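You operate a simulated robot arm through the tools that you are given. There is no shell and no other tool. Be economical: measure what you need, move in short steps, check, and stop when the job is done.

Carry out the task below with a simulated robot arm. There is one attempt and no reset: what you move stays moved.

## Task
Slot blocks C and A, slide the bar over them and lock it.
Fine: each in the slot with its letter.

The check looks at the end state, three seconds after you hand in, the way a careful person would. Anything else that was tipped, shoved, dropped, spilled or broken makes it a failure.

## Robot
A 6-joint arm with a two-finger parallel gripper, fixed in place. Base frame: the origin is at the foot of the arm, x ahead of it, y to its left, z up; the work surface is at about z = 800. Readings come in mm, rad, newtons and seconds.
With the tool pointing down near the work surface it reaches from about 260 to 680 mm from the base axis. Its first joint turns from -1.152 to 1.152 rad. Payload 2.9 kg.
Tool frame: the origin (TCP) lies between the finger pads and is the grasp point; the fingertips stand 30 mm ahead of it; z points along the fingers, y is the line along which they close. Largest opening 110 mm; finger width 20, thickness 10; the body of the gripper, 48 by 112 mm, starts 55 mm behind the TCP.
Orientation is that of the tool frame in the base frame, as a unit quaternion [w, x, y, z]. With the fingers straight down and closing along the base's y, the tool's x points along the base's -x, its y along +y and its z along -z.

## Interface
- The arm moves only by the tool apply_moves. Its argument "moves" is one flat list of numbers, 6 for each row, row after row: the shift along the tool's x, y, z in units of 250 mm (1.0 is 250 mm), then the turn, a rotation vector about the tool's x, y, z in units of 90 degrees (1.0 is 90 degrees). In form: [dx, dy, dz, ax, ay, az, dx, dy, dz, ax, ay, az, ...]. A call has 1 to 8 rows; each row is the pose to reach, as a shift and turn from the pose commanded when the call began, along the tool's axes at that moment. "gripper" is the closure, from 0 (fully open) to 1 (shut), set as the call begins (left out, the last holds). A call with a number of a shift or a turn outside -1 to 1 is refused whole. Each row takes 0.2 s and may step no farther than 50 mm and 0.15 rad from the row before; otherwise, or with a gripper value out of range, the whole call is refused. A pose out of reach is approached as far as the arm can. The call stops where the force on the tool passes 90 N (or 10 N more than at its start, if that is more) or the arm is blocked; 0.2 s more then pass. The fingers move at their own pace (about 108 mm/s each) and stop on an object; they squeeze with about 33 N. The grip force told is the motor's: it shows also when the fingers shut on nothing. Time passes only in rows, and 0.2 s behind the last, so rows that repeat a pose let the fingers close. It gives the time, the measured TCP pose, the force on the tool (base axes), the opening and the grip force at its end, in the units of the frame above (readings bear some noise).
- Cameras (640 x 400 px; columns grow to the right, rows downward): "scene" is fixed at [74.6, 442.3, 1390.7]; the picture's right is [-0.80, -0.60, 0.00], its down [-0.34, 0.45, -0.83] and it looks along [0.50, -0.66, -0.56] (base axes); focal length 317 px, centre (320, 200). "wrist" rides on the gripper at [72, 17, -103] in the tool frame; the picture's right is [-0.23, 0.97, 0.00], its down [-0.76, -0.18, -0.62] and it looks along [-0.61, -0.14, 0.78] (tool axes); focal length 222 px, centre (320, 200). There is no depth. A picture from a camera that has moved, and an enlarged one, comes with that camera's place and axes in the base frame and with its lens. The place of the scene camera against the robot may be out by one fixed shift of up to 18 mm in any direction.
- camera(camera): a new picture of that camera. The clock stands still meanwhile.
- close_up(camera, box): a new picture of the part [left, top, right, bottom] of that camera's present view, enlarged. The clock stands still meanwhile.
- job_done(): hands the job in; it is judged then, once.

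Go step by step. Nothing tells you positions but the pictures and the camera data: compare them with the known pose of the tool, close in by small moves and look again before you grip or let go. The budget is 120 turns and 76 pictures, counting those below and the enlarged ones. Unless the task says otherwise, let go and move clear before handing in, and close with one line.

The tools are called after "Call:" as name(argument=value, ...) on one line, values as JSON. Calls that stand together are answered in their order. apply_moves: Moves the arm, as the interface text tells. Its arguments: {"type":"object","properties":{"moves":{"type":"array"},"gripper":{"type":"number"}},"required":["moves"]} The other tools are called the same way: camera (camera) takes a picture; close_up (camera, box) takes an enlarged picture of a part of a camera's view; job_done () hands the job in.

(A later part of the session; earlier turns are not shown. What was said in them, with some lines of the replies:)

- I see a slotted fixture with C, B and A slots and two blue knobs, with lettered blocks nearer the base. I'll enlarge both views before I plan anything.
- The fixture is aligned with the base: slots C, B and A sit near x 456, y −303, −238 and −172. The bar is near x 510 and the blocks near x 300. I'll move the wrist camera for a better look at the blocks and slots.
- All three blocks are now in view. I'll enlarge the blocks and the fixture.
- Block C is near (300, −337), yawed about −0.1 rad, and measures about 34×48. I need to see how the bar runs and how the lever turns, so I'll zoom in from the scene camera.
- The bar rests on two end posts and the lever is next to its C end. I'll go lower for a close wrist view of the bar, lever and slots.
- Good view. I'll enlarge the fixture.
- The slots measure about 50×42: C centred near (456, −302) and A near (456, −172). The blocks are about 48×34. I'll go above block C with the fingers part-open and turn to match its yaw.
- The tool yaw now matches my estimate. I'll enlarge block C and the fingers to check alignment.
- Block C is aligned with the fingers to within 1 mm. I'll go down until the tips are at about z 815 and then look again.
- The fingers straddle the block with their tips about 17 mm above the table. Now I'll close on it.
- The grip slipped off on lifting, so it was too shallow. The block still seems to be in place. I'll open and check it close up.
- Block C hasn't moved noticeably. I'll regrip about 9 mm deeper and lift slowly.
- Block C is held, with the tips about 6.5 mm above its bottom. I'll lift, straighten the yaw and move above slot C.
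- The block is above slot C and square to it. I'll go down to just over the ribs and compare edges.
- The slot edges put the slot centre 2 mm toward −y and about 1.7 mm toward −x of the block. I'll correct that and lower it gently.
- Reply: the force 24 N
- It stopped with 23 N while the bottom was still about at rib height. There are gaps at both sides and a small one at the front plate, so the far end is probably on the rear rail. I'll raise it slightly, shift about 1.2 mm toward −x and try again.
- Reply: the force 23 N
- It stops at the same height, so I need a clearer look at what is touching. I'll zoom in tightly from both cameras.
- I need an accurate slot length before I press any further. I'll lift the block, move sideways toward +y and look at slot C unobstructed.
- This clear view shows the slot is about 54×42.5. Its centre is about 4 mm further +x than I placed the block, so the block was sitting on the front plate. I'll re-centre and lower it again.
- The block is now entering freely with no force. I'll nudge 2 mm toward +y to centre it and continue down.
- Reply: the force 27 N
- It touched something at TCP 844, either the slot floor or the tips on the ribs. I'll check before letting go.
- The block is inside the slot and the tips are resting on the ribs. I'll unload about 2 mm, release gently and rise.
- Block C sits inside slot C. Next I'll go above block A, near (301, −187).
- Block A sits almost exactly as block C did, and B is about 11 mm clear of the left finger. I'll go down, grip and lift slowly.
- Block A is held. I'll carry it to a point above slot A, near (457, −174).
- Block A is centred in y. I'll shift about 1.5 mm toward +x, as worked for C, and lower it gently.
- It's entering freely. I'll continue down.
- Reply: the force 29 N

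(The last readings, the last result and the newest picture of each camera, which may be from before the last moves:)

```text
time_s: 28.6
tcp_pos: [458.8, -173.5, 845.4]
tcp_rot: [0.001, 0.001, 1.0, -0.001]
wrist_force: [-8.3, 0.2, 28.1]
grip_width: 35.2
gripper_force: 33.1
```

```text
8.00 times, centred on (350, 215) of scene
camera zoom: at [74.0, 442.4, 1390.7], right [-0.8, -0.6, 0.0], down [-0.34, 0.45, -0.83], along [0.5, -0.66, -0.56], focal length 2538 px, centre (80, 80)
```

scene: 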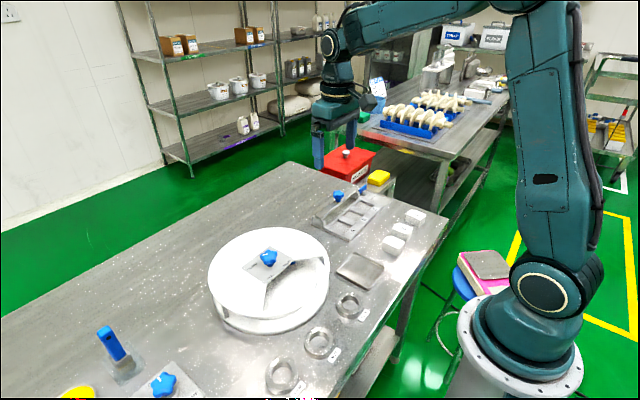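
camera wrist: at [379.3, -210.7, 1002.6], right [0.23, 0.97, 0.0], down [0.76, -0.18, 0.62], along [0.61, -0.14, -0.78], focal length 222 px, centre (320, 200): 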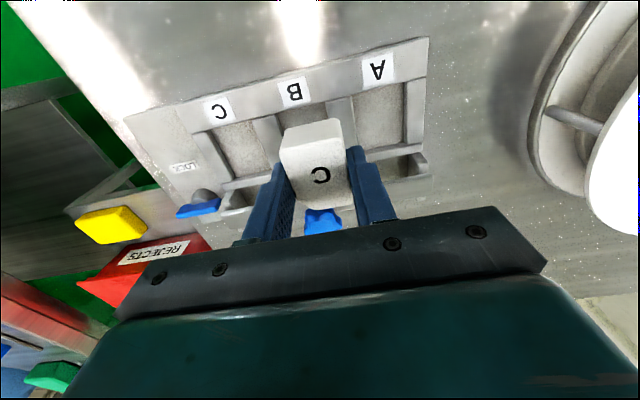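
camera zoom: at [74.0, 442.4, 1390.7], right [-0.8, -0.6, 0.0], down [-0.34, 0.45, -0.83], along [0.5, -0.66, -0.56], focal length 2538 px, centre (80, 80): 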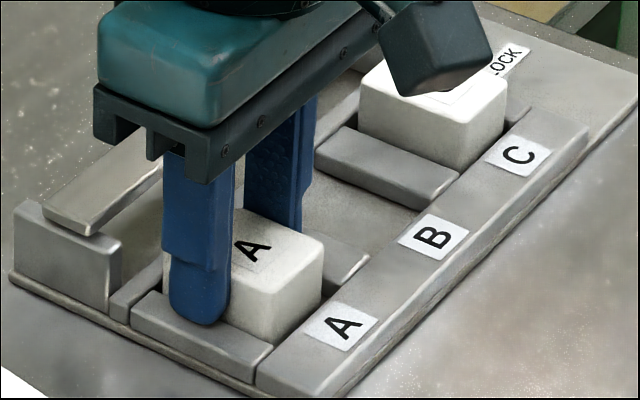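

Block A is down in its slot. I'll unload, release and retreat.

Call:
apply_moves(moves=[0, 0, -0.009, 0, 0, 0, 0, 0, -0.009, 0, 0, 0])

Call:
apply_moves(moves=[0, 0, 0, 0, 0, 0, 0, 0, 0, 0, 0, 0, 0, 0, -0.05, 0, 0, 0, 0, 0, -0.2, 0, 0, 0, 0.1, -0.1, -0.38, 0, 0, 0, 0.22, -0.22, -0.45, 0, 0, 0, 0.22, -0.22, -0.45, 0, 0, 0], gripper=0.5)

Call:
camera(camera="wrist")

Call:
close_up(camera="scene", box=[305, 175, 401, 235])

```text
time_s: 29.2
tcp_pos: [457.8, -173.1, 846.5]
tcp_rot: [0.0, 0.0, 1.0, 0.0]
wrist_force: [2.0, -1.3, 6.0]
grip_width: 34.9
gripper_force: 33.4
```

```text
refused: row 5 steps farther than a row can; nothing moved
```

```text
32 pictures are left
camera wrist: at [386.2, -156.0, 949.4], right [0.23, 0.97, 0.0], down [0.76, -0.18, 0.62], along [0.61, -0.14, -0.78], focal length 222 px, centre (320, 200)
```

wrist: 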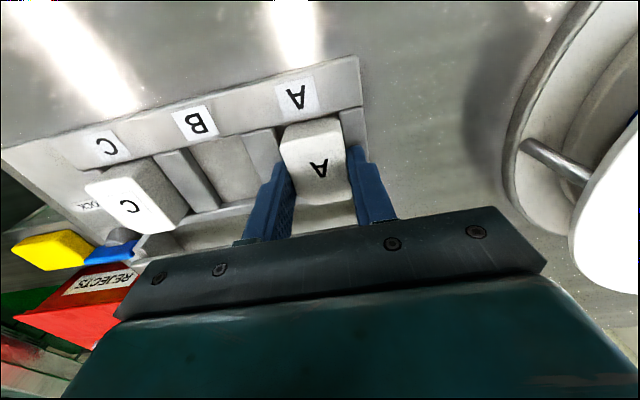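

```text
6.67 times, centred on (353, 205) of scene
camera zoom: at [74.5, 442.3, 1390.7], right [-0.8, -0.6, 0.0], down [-0.34, 0.45, -0.83], along [0.5, -0.66, -0.56], focal length 2115 px, centre (100, 167)
```

zoom: 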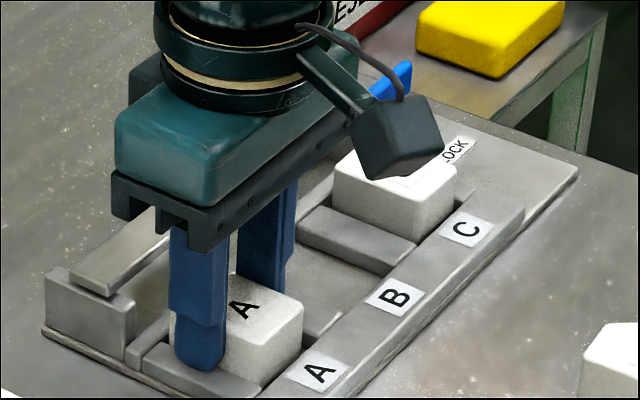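

The retreat was refused because one step was too large. I'll repeat it with smaller steps.

Call:
apply_moves(moves=[0, 0, 0, 0, 0, 0, 0, 0, 0, 0, 0, 0, 0, 0, -0.05, 0, 0, 0, 0, 0, -0.2, 0, 0, 0, 0.08, -0.08, -0.33, 0, 0, 0, 0.16, -0.16, -0.45, 0, 0, 0, 0.24, -0.24, -0.5, 0, 0, 0, 0.24, -0.24, -0.5, 0, 0, 0], gripper=0.5)

Call:
camera(camera="wrist")

Call:
close_up(camera="scene", box=[305, 175, 401, 235])

```text
time_s: 31.0
tcp_pos: [397.2, -234.7, 972.6]
tcp_rot: [0.0, 0.0, 1.0, 0.0]
wrist_force: [0.3, -0.5, -0.4]
grip_width: 54.9
gripper_force: 0.1
```

```text
30 pictures are left
camera wrist: at [324.6, -216.9, 1075.3], right [0.23, 0.97, 0.0], down [0.76, -0.18, 0.62], along [0.61, -0.14, -0.78], focal length 222 px, centre (320, 200)
```

wrist: 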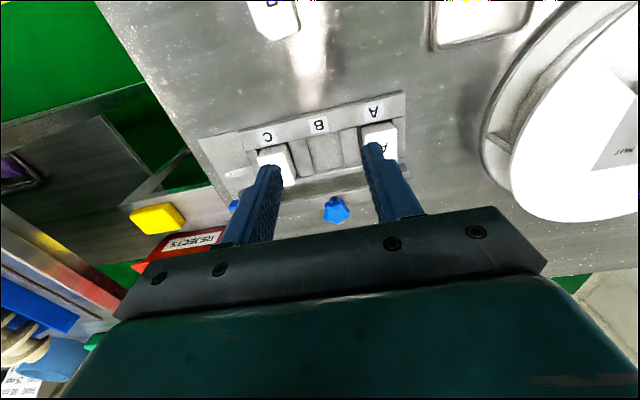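

```text
6.67 times, centred on (353, 205) of scene
camera zoom: at [74.6, 442.3, 1390.7], right [-0.8, -0.6, 0.0], down [-0.34, 0.45, -0.83], along [0.5, -0.66, -0.56], focal length 2115 px, centre (100, 167)
```

zoom: 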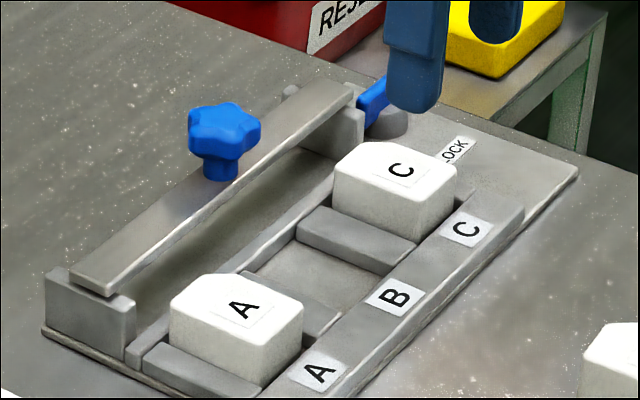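

Both blocks are seated. Next is the bar, whose knob is near (507, −238, 865). I'll move closer and look at the knob and lever.

Call:
apply_moves(moves=[-0.16, -0.008, 0.06, 0, 0, 0, -0.328, -0.016, 0.12, 0, 0, 0, -0.328, -0.016, 0.12, 0, 0, 0], gripper=0.4)

Call:
camera(camera="wrist")

Call:
close_up(camera="wrist", box=[160, 110, 320, 210])

```text
time_s: 31.8
tcp_pos: [482.6, -235.9, 941.7]
tcp_rot: [-0.001, 0.0, 1.0, 0.0]
wrist_force: [0.1, 0.0, 0.7]
grip_width: 65.9
gripper_force: 0.0
```

```text
28 pictures are left
camera wrist: at [409.6, -219.5, 1044.3], right [0.23, 0.97, 0.0], down [0.76, -0.18, 0.62], along [0.61, -0.14, -0.78], focal length 222 px, centre (320, 200)
```

wrist: 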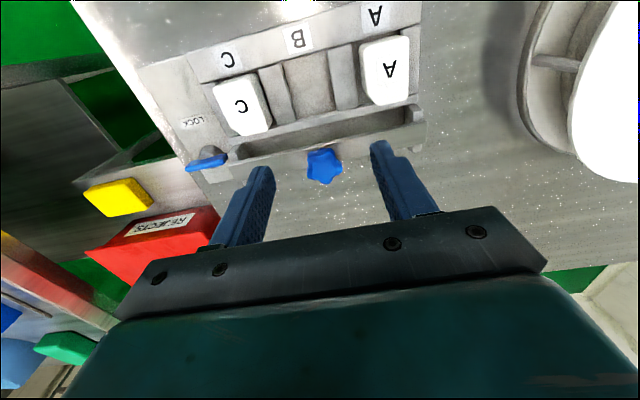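

```text
4.00 times, centred on (240, 160) of wrist
camera zoom: at [409.6, -219.5, 1044.3], right [0.23, 0.97, 0.0], down [0.76, -0.18, 0.62], along [0.61, -0.14, -0.78], focal length 888 px, centre (640, 360)
```

zoom: 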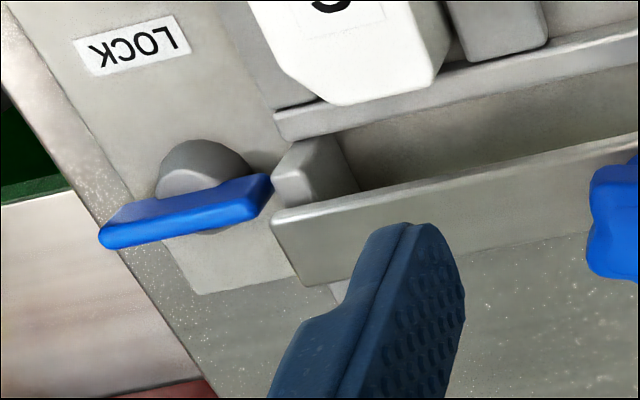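

Knob estimated near (510, −241). I'll move over it with the fingers open around it and check.

Call:
apply_moves(moves=[-0.114, -0.013, 0.06, 0, 0, 0, -0.114, -0.013, 0.14, 0, 0, 0, -0.114, -0.013, 0.14, 0, 0, 0])

Call:
close_up(camera="wrist", box=[220, 100, 420, 225])

Call:
close_up(camera="scene", box=[305, 155, 401, 215])

```text
time_s: 32.6
tcp_pos: [508.7, -240.9, 906.8]
tcp_rot: [0.0, 0.0, 1.0, 0.0]
wrist_force: [0.3, 0.0, -1.2]
grip_width: 66.0
gripper_force: 0.1
```

```text
3.20 times, centred on (320, 162) of wrist
camera zoom: at [436.7, -223.4, 1009.6], right [0.23, 0.97, 0.0], down [0.76, -0.18, 0.62], along [0.61, -0.14, -0.78], focal length 711 px, centre (320, 320)
```

zoom: 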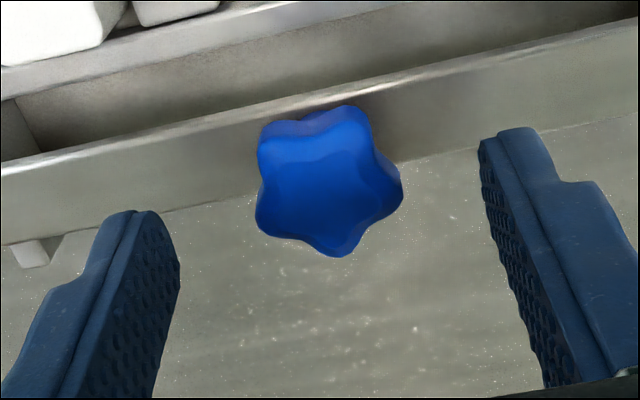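

```text
6.67 times, centred on (353, 185) of scene
camera zoom: at [74.6, 442.3, 1390.7], right [-0.8, -0.6, 0.0], down [-0.34, 0.45, -0.83], along [0.5, -0.66, -0.56], focal length 2115 px, centre (100, 300)
```

zoom: 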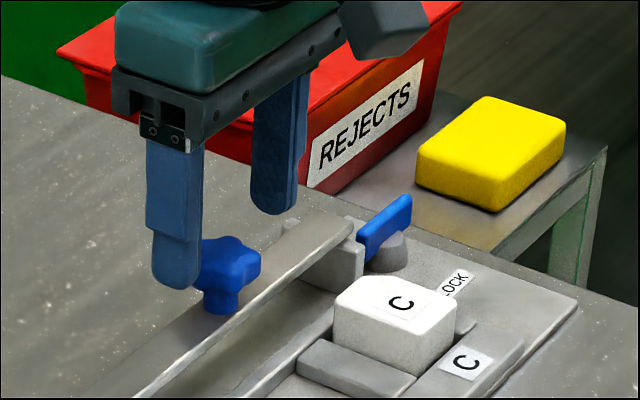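

The knob is between the fingers. I'll shift about 3.5 mm toward +x, go down to TCP z 880 and close on it.

Call:
apply_moves(moves=[-0.014, 0.002, 0.05, 0, 0, 0, -0.014, 0.002, 0.1, 0, 0, 0, -0.014, 0.002, 0.1, 0, 0, 0])

Call:
close_up(camera="scene", box=[305, 165, 401, 225])

```text
time_s: 33.4
tcp_pos: [512.4, -241.1, 881.2]
tcp_rot: [0.0, 0.001, 1.0, 0.0]
wrist_force: [0.5, -0.2, -0.7]
grip_width: 66.0
gripper_force: 0.2
```

```text
6.67 times, centred on (353, 195) of scene
camera zoom: at [74.6, 442.3, 1390.7], right [-0.8, -0.6, 0.0], down [-0.34, 0.45, -0.83], along [0.5, -0.66, -0.56], focal length 2115 px, centre (100, 233)
```

zoom: 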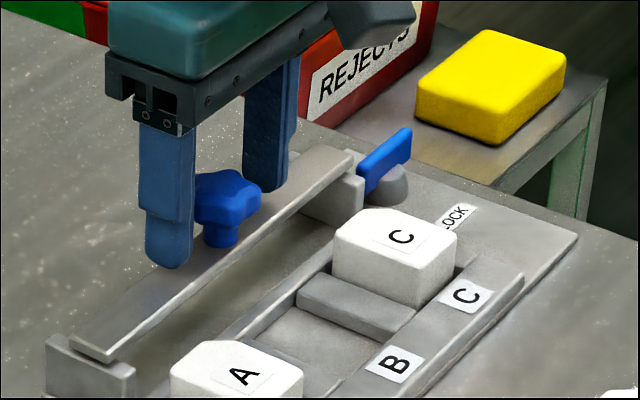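

Good. I'll close on the knob and pull gently toward −x.

Call:
apply_moves(moves=[0, 0, 0, 0, 0, 0, 0, 0, 0, 0, 0, 0, 0, 0, 0, 0, 0, 0], gripper=1)

Call:
apply_moves(moves=[0.01, 0, 0, 0, 0, 0, 0.02, 0, 0, 0, 0, 0, 0.03, 0, 0, 0, 0, 0, 0.04, 0, 0, 0, 0, 0])

Call:
close_up(camera="scene", box=[305, 165, 401, 225])

```text
time_s: 34.2
tcp_pos: [512.9, -240.7, 881.5]
tcp_rot: [0.001, -0.001, 1.0, 0.001]
wrist_force: [0.2, 9.8, -0.3]
grip_width: 32.0
gripper_force: 45.0
```

```text
time_s: 35.2
tcp_pos: [502.2, -239.6, 880.7]
tcp_rot: [-0.001, 0.0, 1.0, 0.0]
wrist_force: [-0.3, 7.5, -7.0]
grip_width: 32.4
gripper_force: 45.4
```

```text
6.67 times, centred on (353, 195) of scene
camera zoom: at [74.7, 442.4, 1390.6], right [-0.8, -0.6, 0.0], down [-0.34, 0.45, -0.83], along [0.5, -0.66, -0.56], focal length 2115 px, centre (100, 233)
```

zoom: 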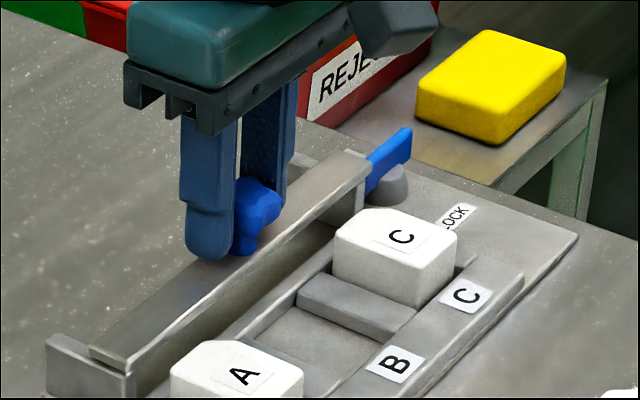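

The bar slides toward −x. I'll keep going in small steps, easing +y by about 1 mm and watching the force near the blocks.

Call:
apply_moves(moves=[0.015, 0.004, 0, 0, 0, 0, 0.03, 0.004, 0, 0, 0, 0, 0.045, 0.004, 0, 0, 0, 0, 0.06, 0.004, 0, 0, 0, 0])

Call:
close_up(camera="scene", box=[305, 165, 401, 225])

```text
time_s: 36.2
tcp_pos: [486.9, -240.2, 880.7]
tcp_rot: [-0.001, 0.002, 1.0, -0.001]
wrist_force: [1.0, -4.4, -11.6]
grip_width: 32.2
gripper_force: 45.1
```

```text
6.67 times, centred on (353, 195) of scene
camera zoom: at [74.8, 442.1, 1390.7], right [-0.8, -0.6, 0.0], down [-0.34, 0.45, -0.83], along [0.5, -0.66, -0.56], focal length 2115 px, centre (100, 233)
```

zoom: 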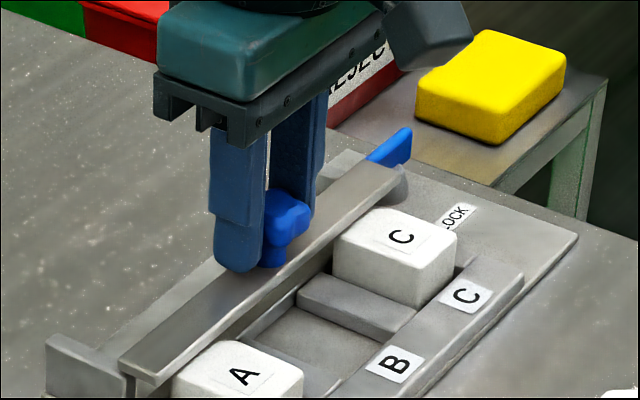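

The bar clears the block tops. I'll continue, lowering about 1 mm to relieve the upward pull.

Call:
apply_moves(moves=[0.015, -0.002, 0.004, 0, 0, 0, 0.03, -0.002, 0.004, 0, 0, 0, 0.045, -0.002, 0.004, 0, 0, 0, 0.06, -0.002, 0.004, 0, 0, 0])

Call:
close_up(camera="scene", box=[305, 165, 401, 225])

```text
time_s: 37.2
tcp_pos: [476.1, -240.1, 880.6]
tcp_rot: [0.006, -0.002, 1.0, -0.001]
wrist_force: [29.9, -6.6, -13.5]
grip_width: 32.9
gripper_force: 44.5
```

```text
6.67 times, centred on (353, 195) of scene
camera zoom: at [75.5, 442.0, 1390.7], right [-0.8, -0.6, 0.0], down [-0.34, 0.45, -0.83], along [0.5, -0.66, -0.56], focal length 2115 px, centre (100, 233)
```

zoom: 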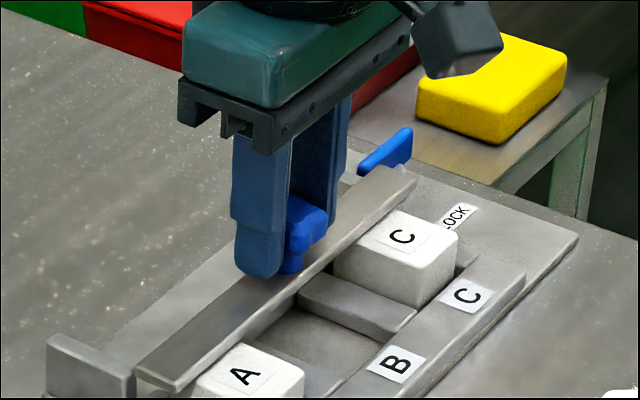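

It stopped at x≈476 with 30 N after about 36 mm of travel, which is probably the end stop. I'll check the wrist view.

Call:
camera(camera="wrist")

Call:
close_up(camera="wrist", box=[140, 110, 300, 210])

```text
20 pictures are left
camera wrist: at [402.4, -222.6, 984.2], right [0.22, 0.97, 0.0], down [0.76, -0.17, 0.63], along [0.62, -0.14, -0.77], focal length 222 px, centre (320, 200)
```

wrist: 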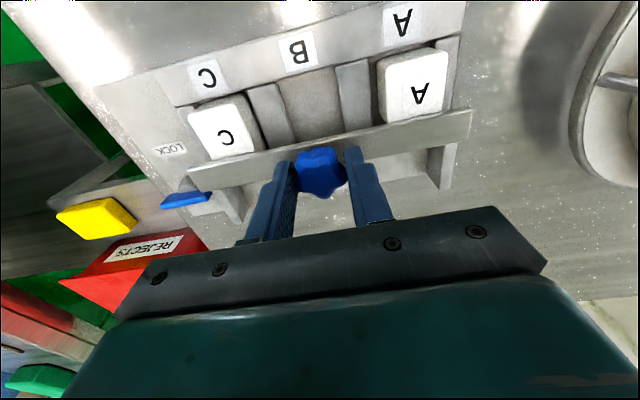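

```text
4.00 times, centred on (220, 160) of wrist
camera zoom: at [402.4, -222.6, 984.2], right [0.22, 0.97, 0.0], down [0.76, -0.17, 0.63], along [0.62, -0.14, -0.77], focal length 888 px, centre (720, 360)
```

zoom: 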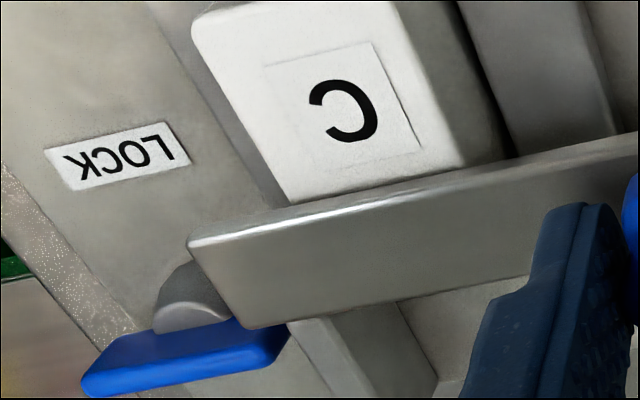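

The bar is over both blocks' rear parts. I'll press 3 mm more to confirm it's a hard stop.

Call:
apply_moves(moves=[0.006, -0.003, 0.004, 0, 0, 0, 0.012, -0.003, 0.004, 0, 0, 0, 0.012, -0.003, 0.004, 0, 0, 0])

```text
time_s: 38.0
tcp_pos: [472.5, -240.0, 882.2]
tcp_rot: [0.006, -0.003, 1.0, -0.001]
wrist_force: [31.8, 8.3, 4.3]
grip_width: 32.1
gripper_force: 45.2
```

Call:
close_up(camera="scene", box=[305, 165, 401, 225])

```text
6.67 times, centred on (353, 195) of scene
camera zoom: at [75.3, 442.6, 1390.6], right [-0.8, -0.6, 0.0], down [-0.34, 0.45, -0.83], along [0.5, -0.66, -0.56], focal length 2115 px, centre (100, 233)
```

zoom: 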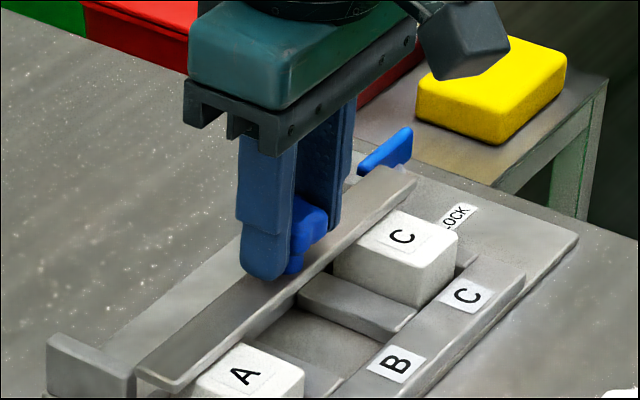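

The bar didn't move and the fingers only slipped on the knob, so it's at its hard stop. I'll release, rise and move toward the lever for a look.

Call:
apply_moves(moves=[0, 0, 0, 0, 0, 0, 0, 0, 0, 0, 0, 0, 0, 0, -0.1, 0, 0, 0, 0, 0, -0.25, 0, 0, 0, 0, -0.12, -0.3, 0, 0, 0, 0, -0.3, -0.3, 0, 0, 0, 0, -0.48, -0.3, 0, 0, 0, 0, -0.48, -0.3, 0, 0, 0], gripper=0.4)

Call:
camera(camera="wrist")

Call:
close_up(camera="wrist", box=[230, 90, 430, 215])

```text
time_s: 39.8
tcp_pos: [466.7, -360.5, 956.9]
tcp_rot: [0.0, 0.001, 1.0, 0.0]
wrist_force: [-0.8, -0.3, 1.0]
grip_width: 66.0
gripper_force: 0.0
```

```text
17 pictures are left
camera wrist: at [395.0, -343.0, 1059.3], right [0.23, 0.97, 0.0], down [0.76, -0.18, 0.62], along [0.61, -0.14, -0.78], focal length 222 px, centre (320, 200)
```

wrist: 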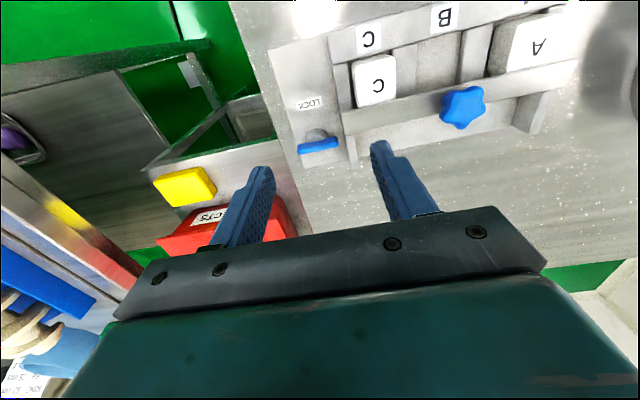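

```text
3.20 times, centred on (330, 152) of wrist
camera zoom: at [395.0, -343.0, 1059.3], right [0.23, 0.97, 0.0], down [0.76, -0.18, 0.62], along [0.61, -0.14, -0.78], focal length 711 px, centre (288, 352)
```

zoom: 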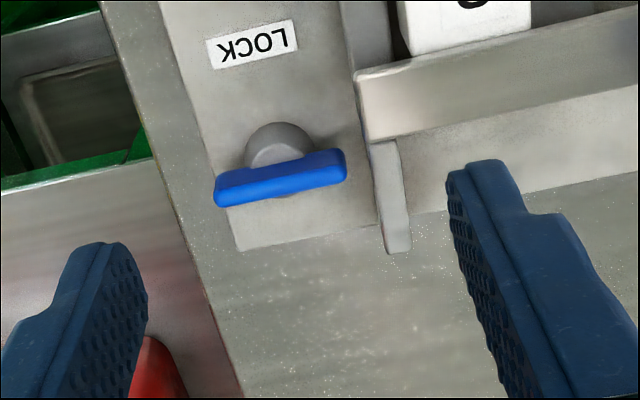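

The lever blade is about 43 mm long and lies along y, with its pivot near (490, −368). LOCK is on its −x side. I'll turn the gripper 90° so the fingers straddle the blade's thickness, and move above the pivot.

Call:
apply_moves(moves=[-0.02, -0.005, 0, 0, 0, 0.09, -0.04, -0.01, 0, 0, 0, 0.18, -0.06, -0.015, 0, 0, 0, 0.27, -0.08, -0.02, 0, 0, 0, 0.36, -0.09, -0.028, 0, 0, 0, 0.45, -0.09, -0.028, 0, 0, 0, 0.54, -0.09, -0.028, 0, 0, 0, 0.63, -0.09, -0.028, 0, 0, 0, 0.72])

Call:
apply_moves(moves=[0, 0, 0, 0, 0, 0.09, 0, 0, 0, 0, 0, 0.18, 0, 0, 0, 0, 0, 0.28, 0, 0, 0.06, 0, 0, 0.28, 0, 0, 0.12, 0, 0, 0.28, 0, 0, 0.12, 0, 0, 0.28])

Call:
camera(camera="wrist")

```text
time_s: 41.6
tcp_pos: [490.8, -366.4, 953.6]
tcp_rot: [0.0, 0.537, 0.844, 0.0]
wrist_force: [-0.4, -0.1, -0.1]
grip_width: 65.8
gripper_force: 0.0
```

```text
refused: row 3 steps farther than a row can; nothing moved
```

```text
15 pictures are left
camera wrist: at [476.1, -294.0, 1058.1], right [0.98, 0.21, 0.0], down [0.16, -0.77, 0.62], along [0.13, -0.61, -0.78], focal length 222 px, centre (320, 200)
```

wrist: 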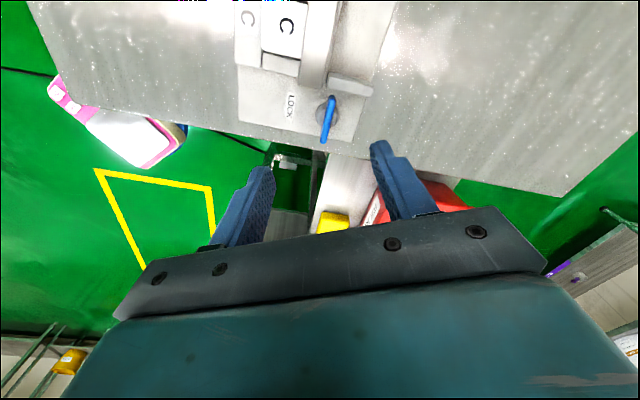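

The last call was refused because of one step. I'll finish the turn with smaller steps and lower a little.

Call:
apply_moves(moves=[0, 0, 0, 0, 0, 0.09, 0, 0, 0, 0, 0, 0.18, 0, 0, 0, 0, 0, 0.27, 0, 0, 0.1, 0, 0, 0.28, 0, 0, 0.2, 0, 0, 0.28, 0, 0, 0.2, 0, 0, 0.28])

Call:
close_up(camera="wrist", box=[230, 80, 430, 205])

```text
time_s: 43.0
tcp_pos: [491.5, -366.0, 905.5]
tcp_rot: [0.0, 0.707, 0.708, 0.0]
wrist_force: [-0.8, 0.5, -0.5]
grip_width: 66.2
gripper_force: 0.1
```

```text
3.20 times, centred on (330, 142) of wrist
camera zoom: at [508.4, -293.2, 1007.0], right [0.97, -0.23, 0.0], down [-0.18, -0.76, 0.62], along [-0.14, -0.61, -0.78], focal length 711 px, centre (288, 384)
```

zoom: 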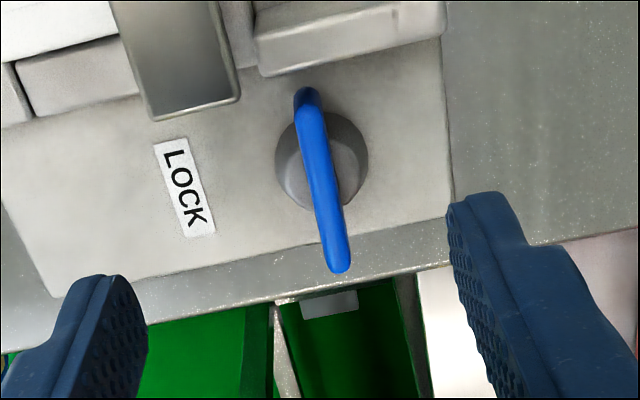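

Combining the views, the blade is lower and further out than I thought: pivot near (501, −371) and blade top at about z 825. I'll re-centre and go down part-way.

Call:
apply_moves(moves=[-0.02, 0.04, 0, 0, 0, 0, -0.02, 0.04, 0.1, 0, 0, 0, -0.02, 0.04, 0.18, 0, 0, 0, -0.02, 0.04, 0.18, 0, 0, 0], gripper=0.62)

Call:
close_up(camera="wrist", box=[230, 80, 430, 205])

Call:
close_up(camera="scene", box=[325, 155, 405, 205])

```text
time_s: 44.0
tcp_pos: [500.9, -371.2, 860.5]
tcp_rot: [0.0, 0.707, 0.707, 0.0]
wrist_force: [0.0, 0.2, 0.1]
grip_width: 41.9
gripper_force: 0.0
```

```text
3.20 times, centred on (330, 142) of wrist
camera zoom: at [519.0, -299.3, 963.2], right [0.97, -0.23, 0.0], down [-0.18, -0.76, 0.62], along [-0.14, -0.61, -0.78], focal length 711 px, centre (288, 384)
```

zoom: 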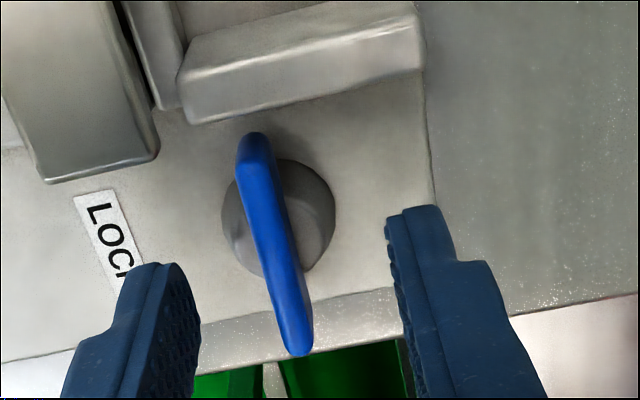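

```text
8.00 times, centred on (365, 180) of scene
camera zoom: at [74.6, 442.3, 1390.7], right [-0.8, -0.6, 0.0], down [-0.34, 0.45, -0.83], along [0.5, -0.66, -0.56], focal length 2538 px, centre (-40, 360)
```

zoom: 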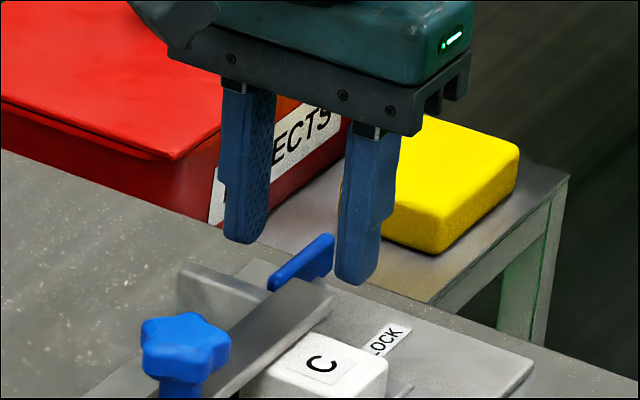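

The blade sits between the fingers with its top at about z 829, centred about 3 mm off along y. I'll adjust, lower 10 mm and close on it.

Call:
apply_moves(moves=[0.012, -0.004, 0, 0, 0, 0, 0.012, -0.004, 0.02, 0, 0, 0, 0.012, -0.004, 0.042, 0, 0, 0, 0.012, -0.004, 0.042, 0, 0, 0])

Call:
apply_moves(moves=[0, 0, 0, 0, 0, 0, 0, 0, 0, 0, 0, 0, 0, 0, 0, 0, 0, 0], gripper=1)

Call:
close_up(camera="wrist", box=[230, 80, 430, 205])

```text
time_s: 45.0
tcp_pos: [501.6, -368.5, 849.4]
tcp_rot: [0.0, 0.707, 0.707, 0.0]
wrist_force: [0.1, -0.2, 0.1]
grip_width: 41.7
gripper_force: 0.1
```

```text
time_s: 45.8
tcp_pos: [500.6, -369.0, 849.1]
tcp_rot: [0.0, 0.707, 0.708, 0.0]
wrist_force: [-4.9, 0.5, 1.1]
grip_width: 24.7
gripper_force: 44.9
```

```text
3.20 times, centred on (330, 142) of wrist
camera zoom: at [517.2, -296.3, 952.1], right [0.97, -0.23, 0.0], down [-0.18, -0.76, 0.62], along [-0.14, -0.61, -0.78], focal length 711 px, centre (288, 384)
```

zoom: 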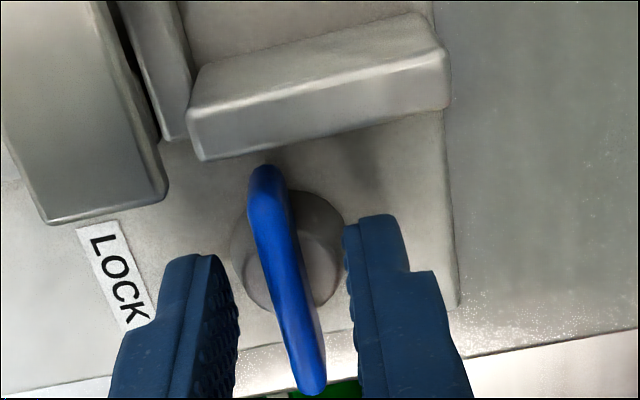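

The fingers closed on the 25 mm hub, not the blade. I'll open, move 24 mm outward to the blade's −y end clear of the hub, and grip there.

Call:
apply_moves(moves=[0, 0, 0, 0, 0, 0, 0, 0, -0.06, 0, 0, 0, -0.096, 0, -0.06, 0, 0, 0, -0.096, 0, -0.02, 0, 0, 0, -0.096, 0, 0.012, 0, 0, 0, -0.096, 0, 0.012, 0, 0, 0], gripper=0.66)

Call:
apply_moves(moves=[0, 0, 0, 0, 0, 0, 0, 0, 0, 0, 0, 0, 0, 0, 0, 0, 0, 0], gripper=1)

Call:
close_up(camera="wrist", box=[230, 60, 430, 185])

```text
time_s: 47.2
tcp_pos: [500.9, -393.0, 845.9]
tcp_rot: [0.0, 0.707, 0.707, 0.0]
wrist_force: [0.2, 0.0, -0.3]
grip_width: 37.3
gripper_force: 0.2
```

```text
time_s: 48.0
tcp_pos: [500.8, -394.2, 847.1]
tcp_rot: [-0.001, 0.707, 0.707, 0.0]
wrist_force: [-8.8, 1.2, 3.2]
grip_width: 6.8
gripper_force: 45.2
```

```text
3.20 times, centred on (330, 122) of wrist
camera zoom: at [517.4, -320.8, 949.7], right [0.97, -0.23, 0.0], down [-0.18, -0.76, 0.62], along [-0.14, -0.61, -0.78], focal length 711 px, centre (288, 448)
```

zoom: 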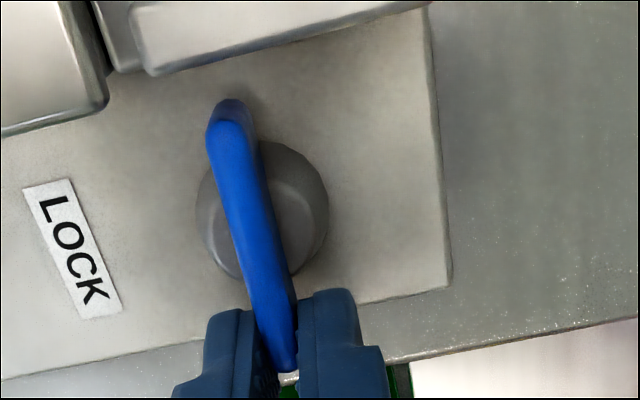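

The blade end is gripped (6.8 mm). I'll turn the −y end toward LOCK about 13° as a test.

Call:
apply_moves(moves=[0, -0.003, 0, 0, 0, 0, 0.0007, -0.0143, 0, 0, 0, 0.075, 0.0026, -0.0254, 0, 0, 0, 0.15, 0.0026, -0.0254, 0, 0, 0, 0.15])

Call:
close_up(camera="wrist", box=[230, 60, 430, 185])

```text
time_s: 49.0
tcp_pos: [493.8, -392.8, 846.9]
tcp_rot: [0.001, 0.786, 0.619, 0.0]
wrist_force: [2.3, -7.1, -1.8]
grip_width: 6.9
gripper_force: 44.9
```

```text
3.20 times, centred on (330, 122) of wrist
camera zoom: at [528.2, -325.9, 949.6], right [0.89, -0.45, 0.0], down [-0.35, -0.7, 0.62], along [-0.28, -0.56, -0.78], focal length 711 px, centre (288, 448)
```

zoom: 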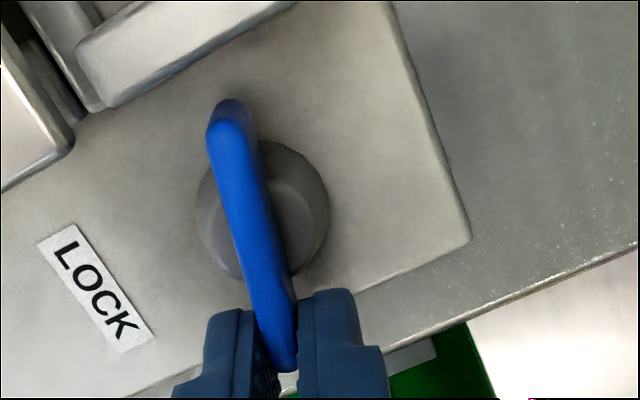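

It turns freely with low force. I'll continue along the arc.

Call:
apply_moves(moves=[0.00096, -0.01353, 0, 0, 0, 0.09, 0.00381, -0.02678, 0, 0, 0, 0.18, 0.00851, -0.0395, 0, 0, 0, 0.27, 0.01494, -0.05144, 0, 0, 0, 0.36, 0.023, -0.06234, 0, 0, 0, 0.45, 0.03251, -0.07201, 0, 0, 0, 0.54, 0.0433, -0.08024, 0, 0, 0, 0.63])

```text
time_s: 50.6
tcp_pos: [478.2, -377.6, 846.7]
tcp_rot: [0.003, 0.985, 0.171, 0.003]
wrist_force: [20.1, -16.9, 0.6]
grip_width: 6.7
gripper_force: 45.6
```

Call:
close_up(camera="wrist", box=[220, 50, 420, 175])

```text
3.20 times, centred on (320, 112) of wrist
camera zoom: at [552.0, -369.1, 950.0], right [0.11, -0.99, 0.01], down [-0.78, -0.09, 0.62], along [-0.61, -0.07, -0.79], focal length 711 px, centre (320, 480)
```

zoom: 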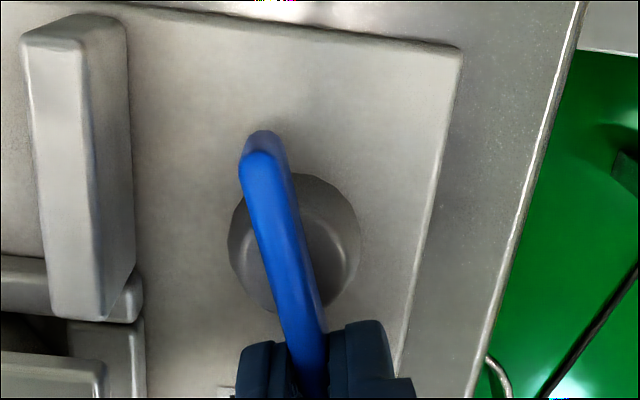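

The blade follows and isn't yet along x. I'll turn the remaining 20° or so, watching the force.

Call:
apply_moves(moves=[0.0046, -0.0105, 0, 0, 0, 0.07, 0.0063, -0.0209, 0, 0, 0, 0.14, 0.0097, -0.0325, 0, 0, 0, 0.22, 0.0097, -0.0325, 0, 0, 0, 0.22])

Call:
close_up(camera="wrist", box=[220, 50, 420, 175])

```text
time_s: 51.6
tcp_pos: [477.3, -371.0, 846.1]
tcp_rot: [0.002, 1.0, -0.001, 0.002]
wrist_force: [13.7, -23.8, 2.7]
grip_width: 6.8
gripper_force: 44.9
```

```text
3.20 times, centred on (320, 112) of wrist
camera zoom: at [549.4, -387.1, 950.0], right [-0.23, -0.97, 0.0], down [-0.76, 0.18, 0.62], along [-0.6, 0.14, -0.79], focal length 711 px, centre (320, 480)
```

zoom: 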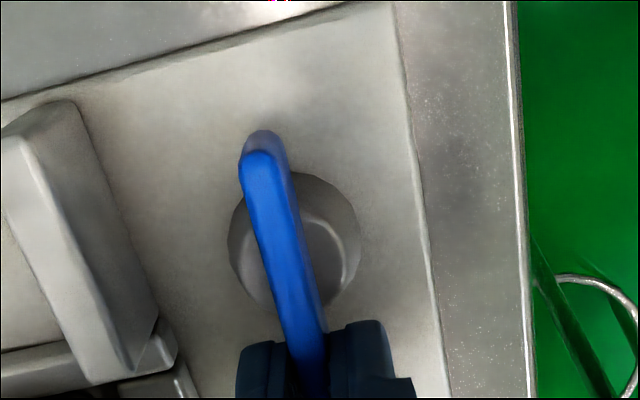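

The lever is now along x, pointing at LOCK. I'll press a few degrees more to check that it's at its stop.

Call:
apply_moves(moves=[0.0003, -0.006, 0, 0, 0, 0.04, 0.0009, -0.012, 0, 0, 0, 0.08, 0.0009, -0.012, 0, 0, 0, 0.08])

Call:
close_up(camera="wrist", box=[220, 50, 420, 175])

```text
time_s: 52.4
tcp_pos: [477.1, -370.0, 846.7]
tcp_rot: [0.002, 0.998, -0.066, 0.003]
wrist_force: [5.4, -34.9, -0.9]
grip_width: 8.0
gripper_force: 45.0
```

```text
3.20 times, centred on (320, 112) of wrist
camera zoom: at [546.2, -395.1, 950.1], right [-0.35, -0.94, 0.0], down [-0.73, 0.28, 0.62], along [-0.58, 0.22, -0.79], focal length 711 px, centre (320, 480)
```

zoom: 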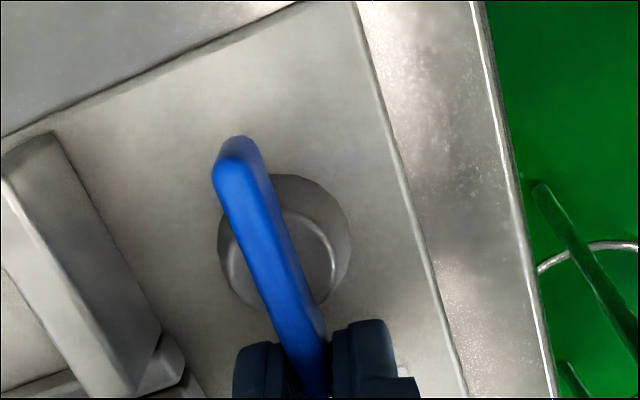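

The blade stopped at 90° while the gripper kept turning, so it's fully locked. I'll back off, open only a little because the bar is close, and lift straight up.

Call:
apply_moves(moves=[-0.0005, 0.012, 0, 0, 0, -0.08, -0.0005, 0.012, 0, 0, 0, -0.08])

Call:
apply_moves(moves=[0, 0, 0, 0, 0, 0, 0, 0, 0, 0, 0, 0, 0, 0, -0.05, 0, 0, 0, 0, 0, -0.2, 0, 0, 0, 0, 0, -0.4, 0, 0, 0, 0, 0, -0.6, 0, 0, 0, 0, 0, -0.6, 0, 0, 0], gripper=0.83)

Call:
close_up(camera="scene", box=[300, 165, 412, 235])

```text
time_s: 53.0
tcp_pos: [475.4, -370.0, 844.8]
tcp_rot: [0.002, 1.0, -0.001, 0.002]
wrist_force: [4.0, -24.8, 3.0]
grip_width: 6.5
gripper_force: 44.9
```

```text
time_s: 54.6
tcp_pos: [477.3, -371.0, 996.7]
tcp_rot: [0.0, 1.0, 0.001, 0.0]
wrist_force: [0.7, 0.3, 1.0]
grip_width: 18.9
gripper_force: 0.1
```

```text
5.71 times, centred on (356, 200) of scene
camera zoom: at [74.6, 442.3, 1390.7], right [-0.8, -0.6, 0.0], down [-0.34, 0.45, -0.83], along [0.5, -0.66, -0.56], focal length 1813 px, centre (114, 200)
```

zoom: 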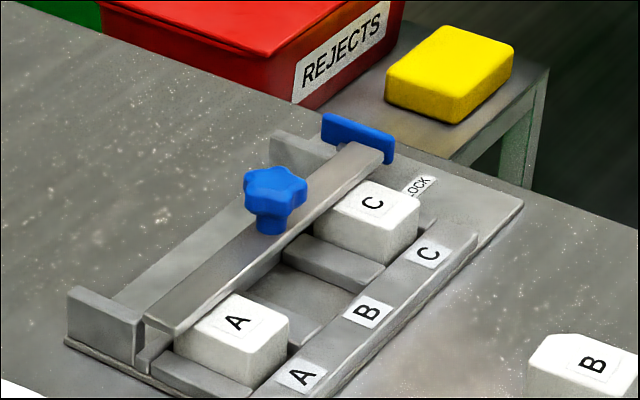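

Blocks C and A are in their own slots, the bar is at its stop over both, the lever is turned to LOCK, B is untouched and the arm is clear. I'm handing in.

Call:
job_done()

```text
The job is handed in.
```

Blocks C and A are in their own slots, the bar is pulled over them to its stop, and the lever is turned to its stop at LOCK.
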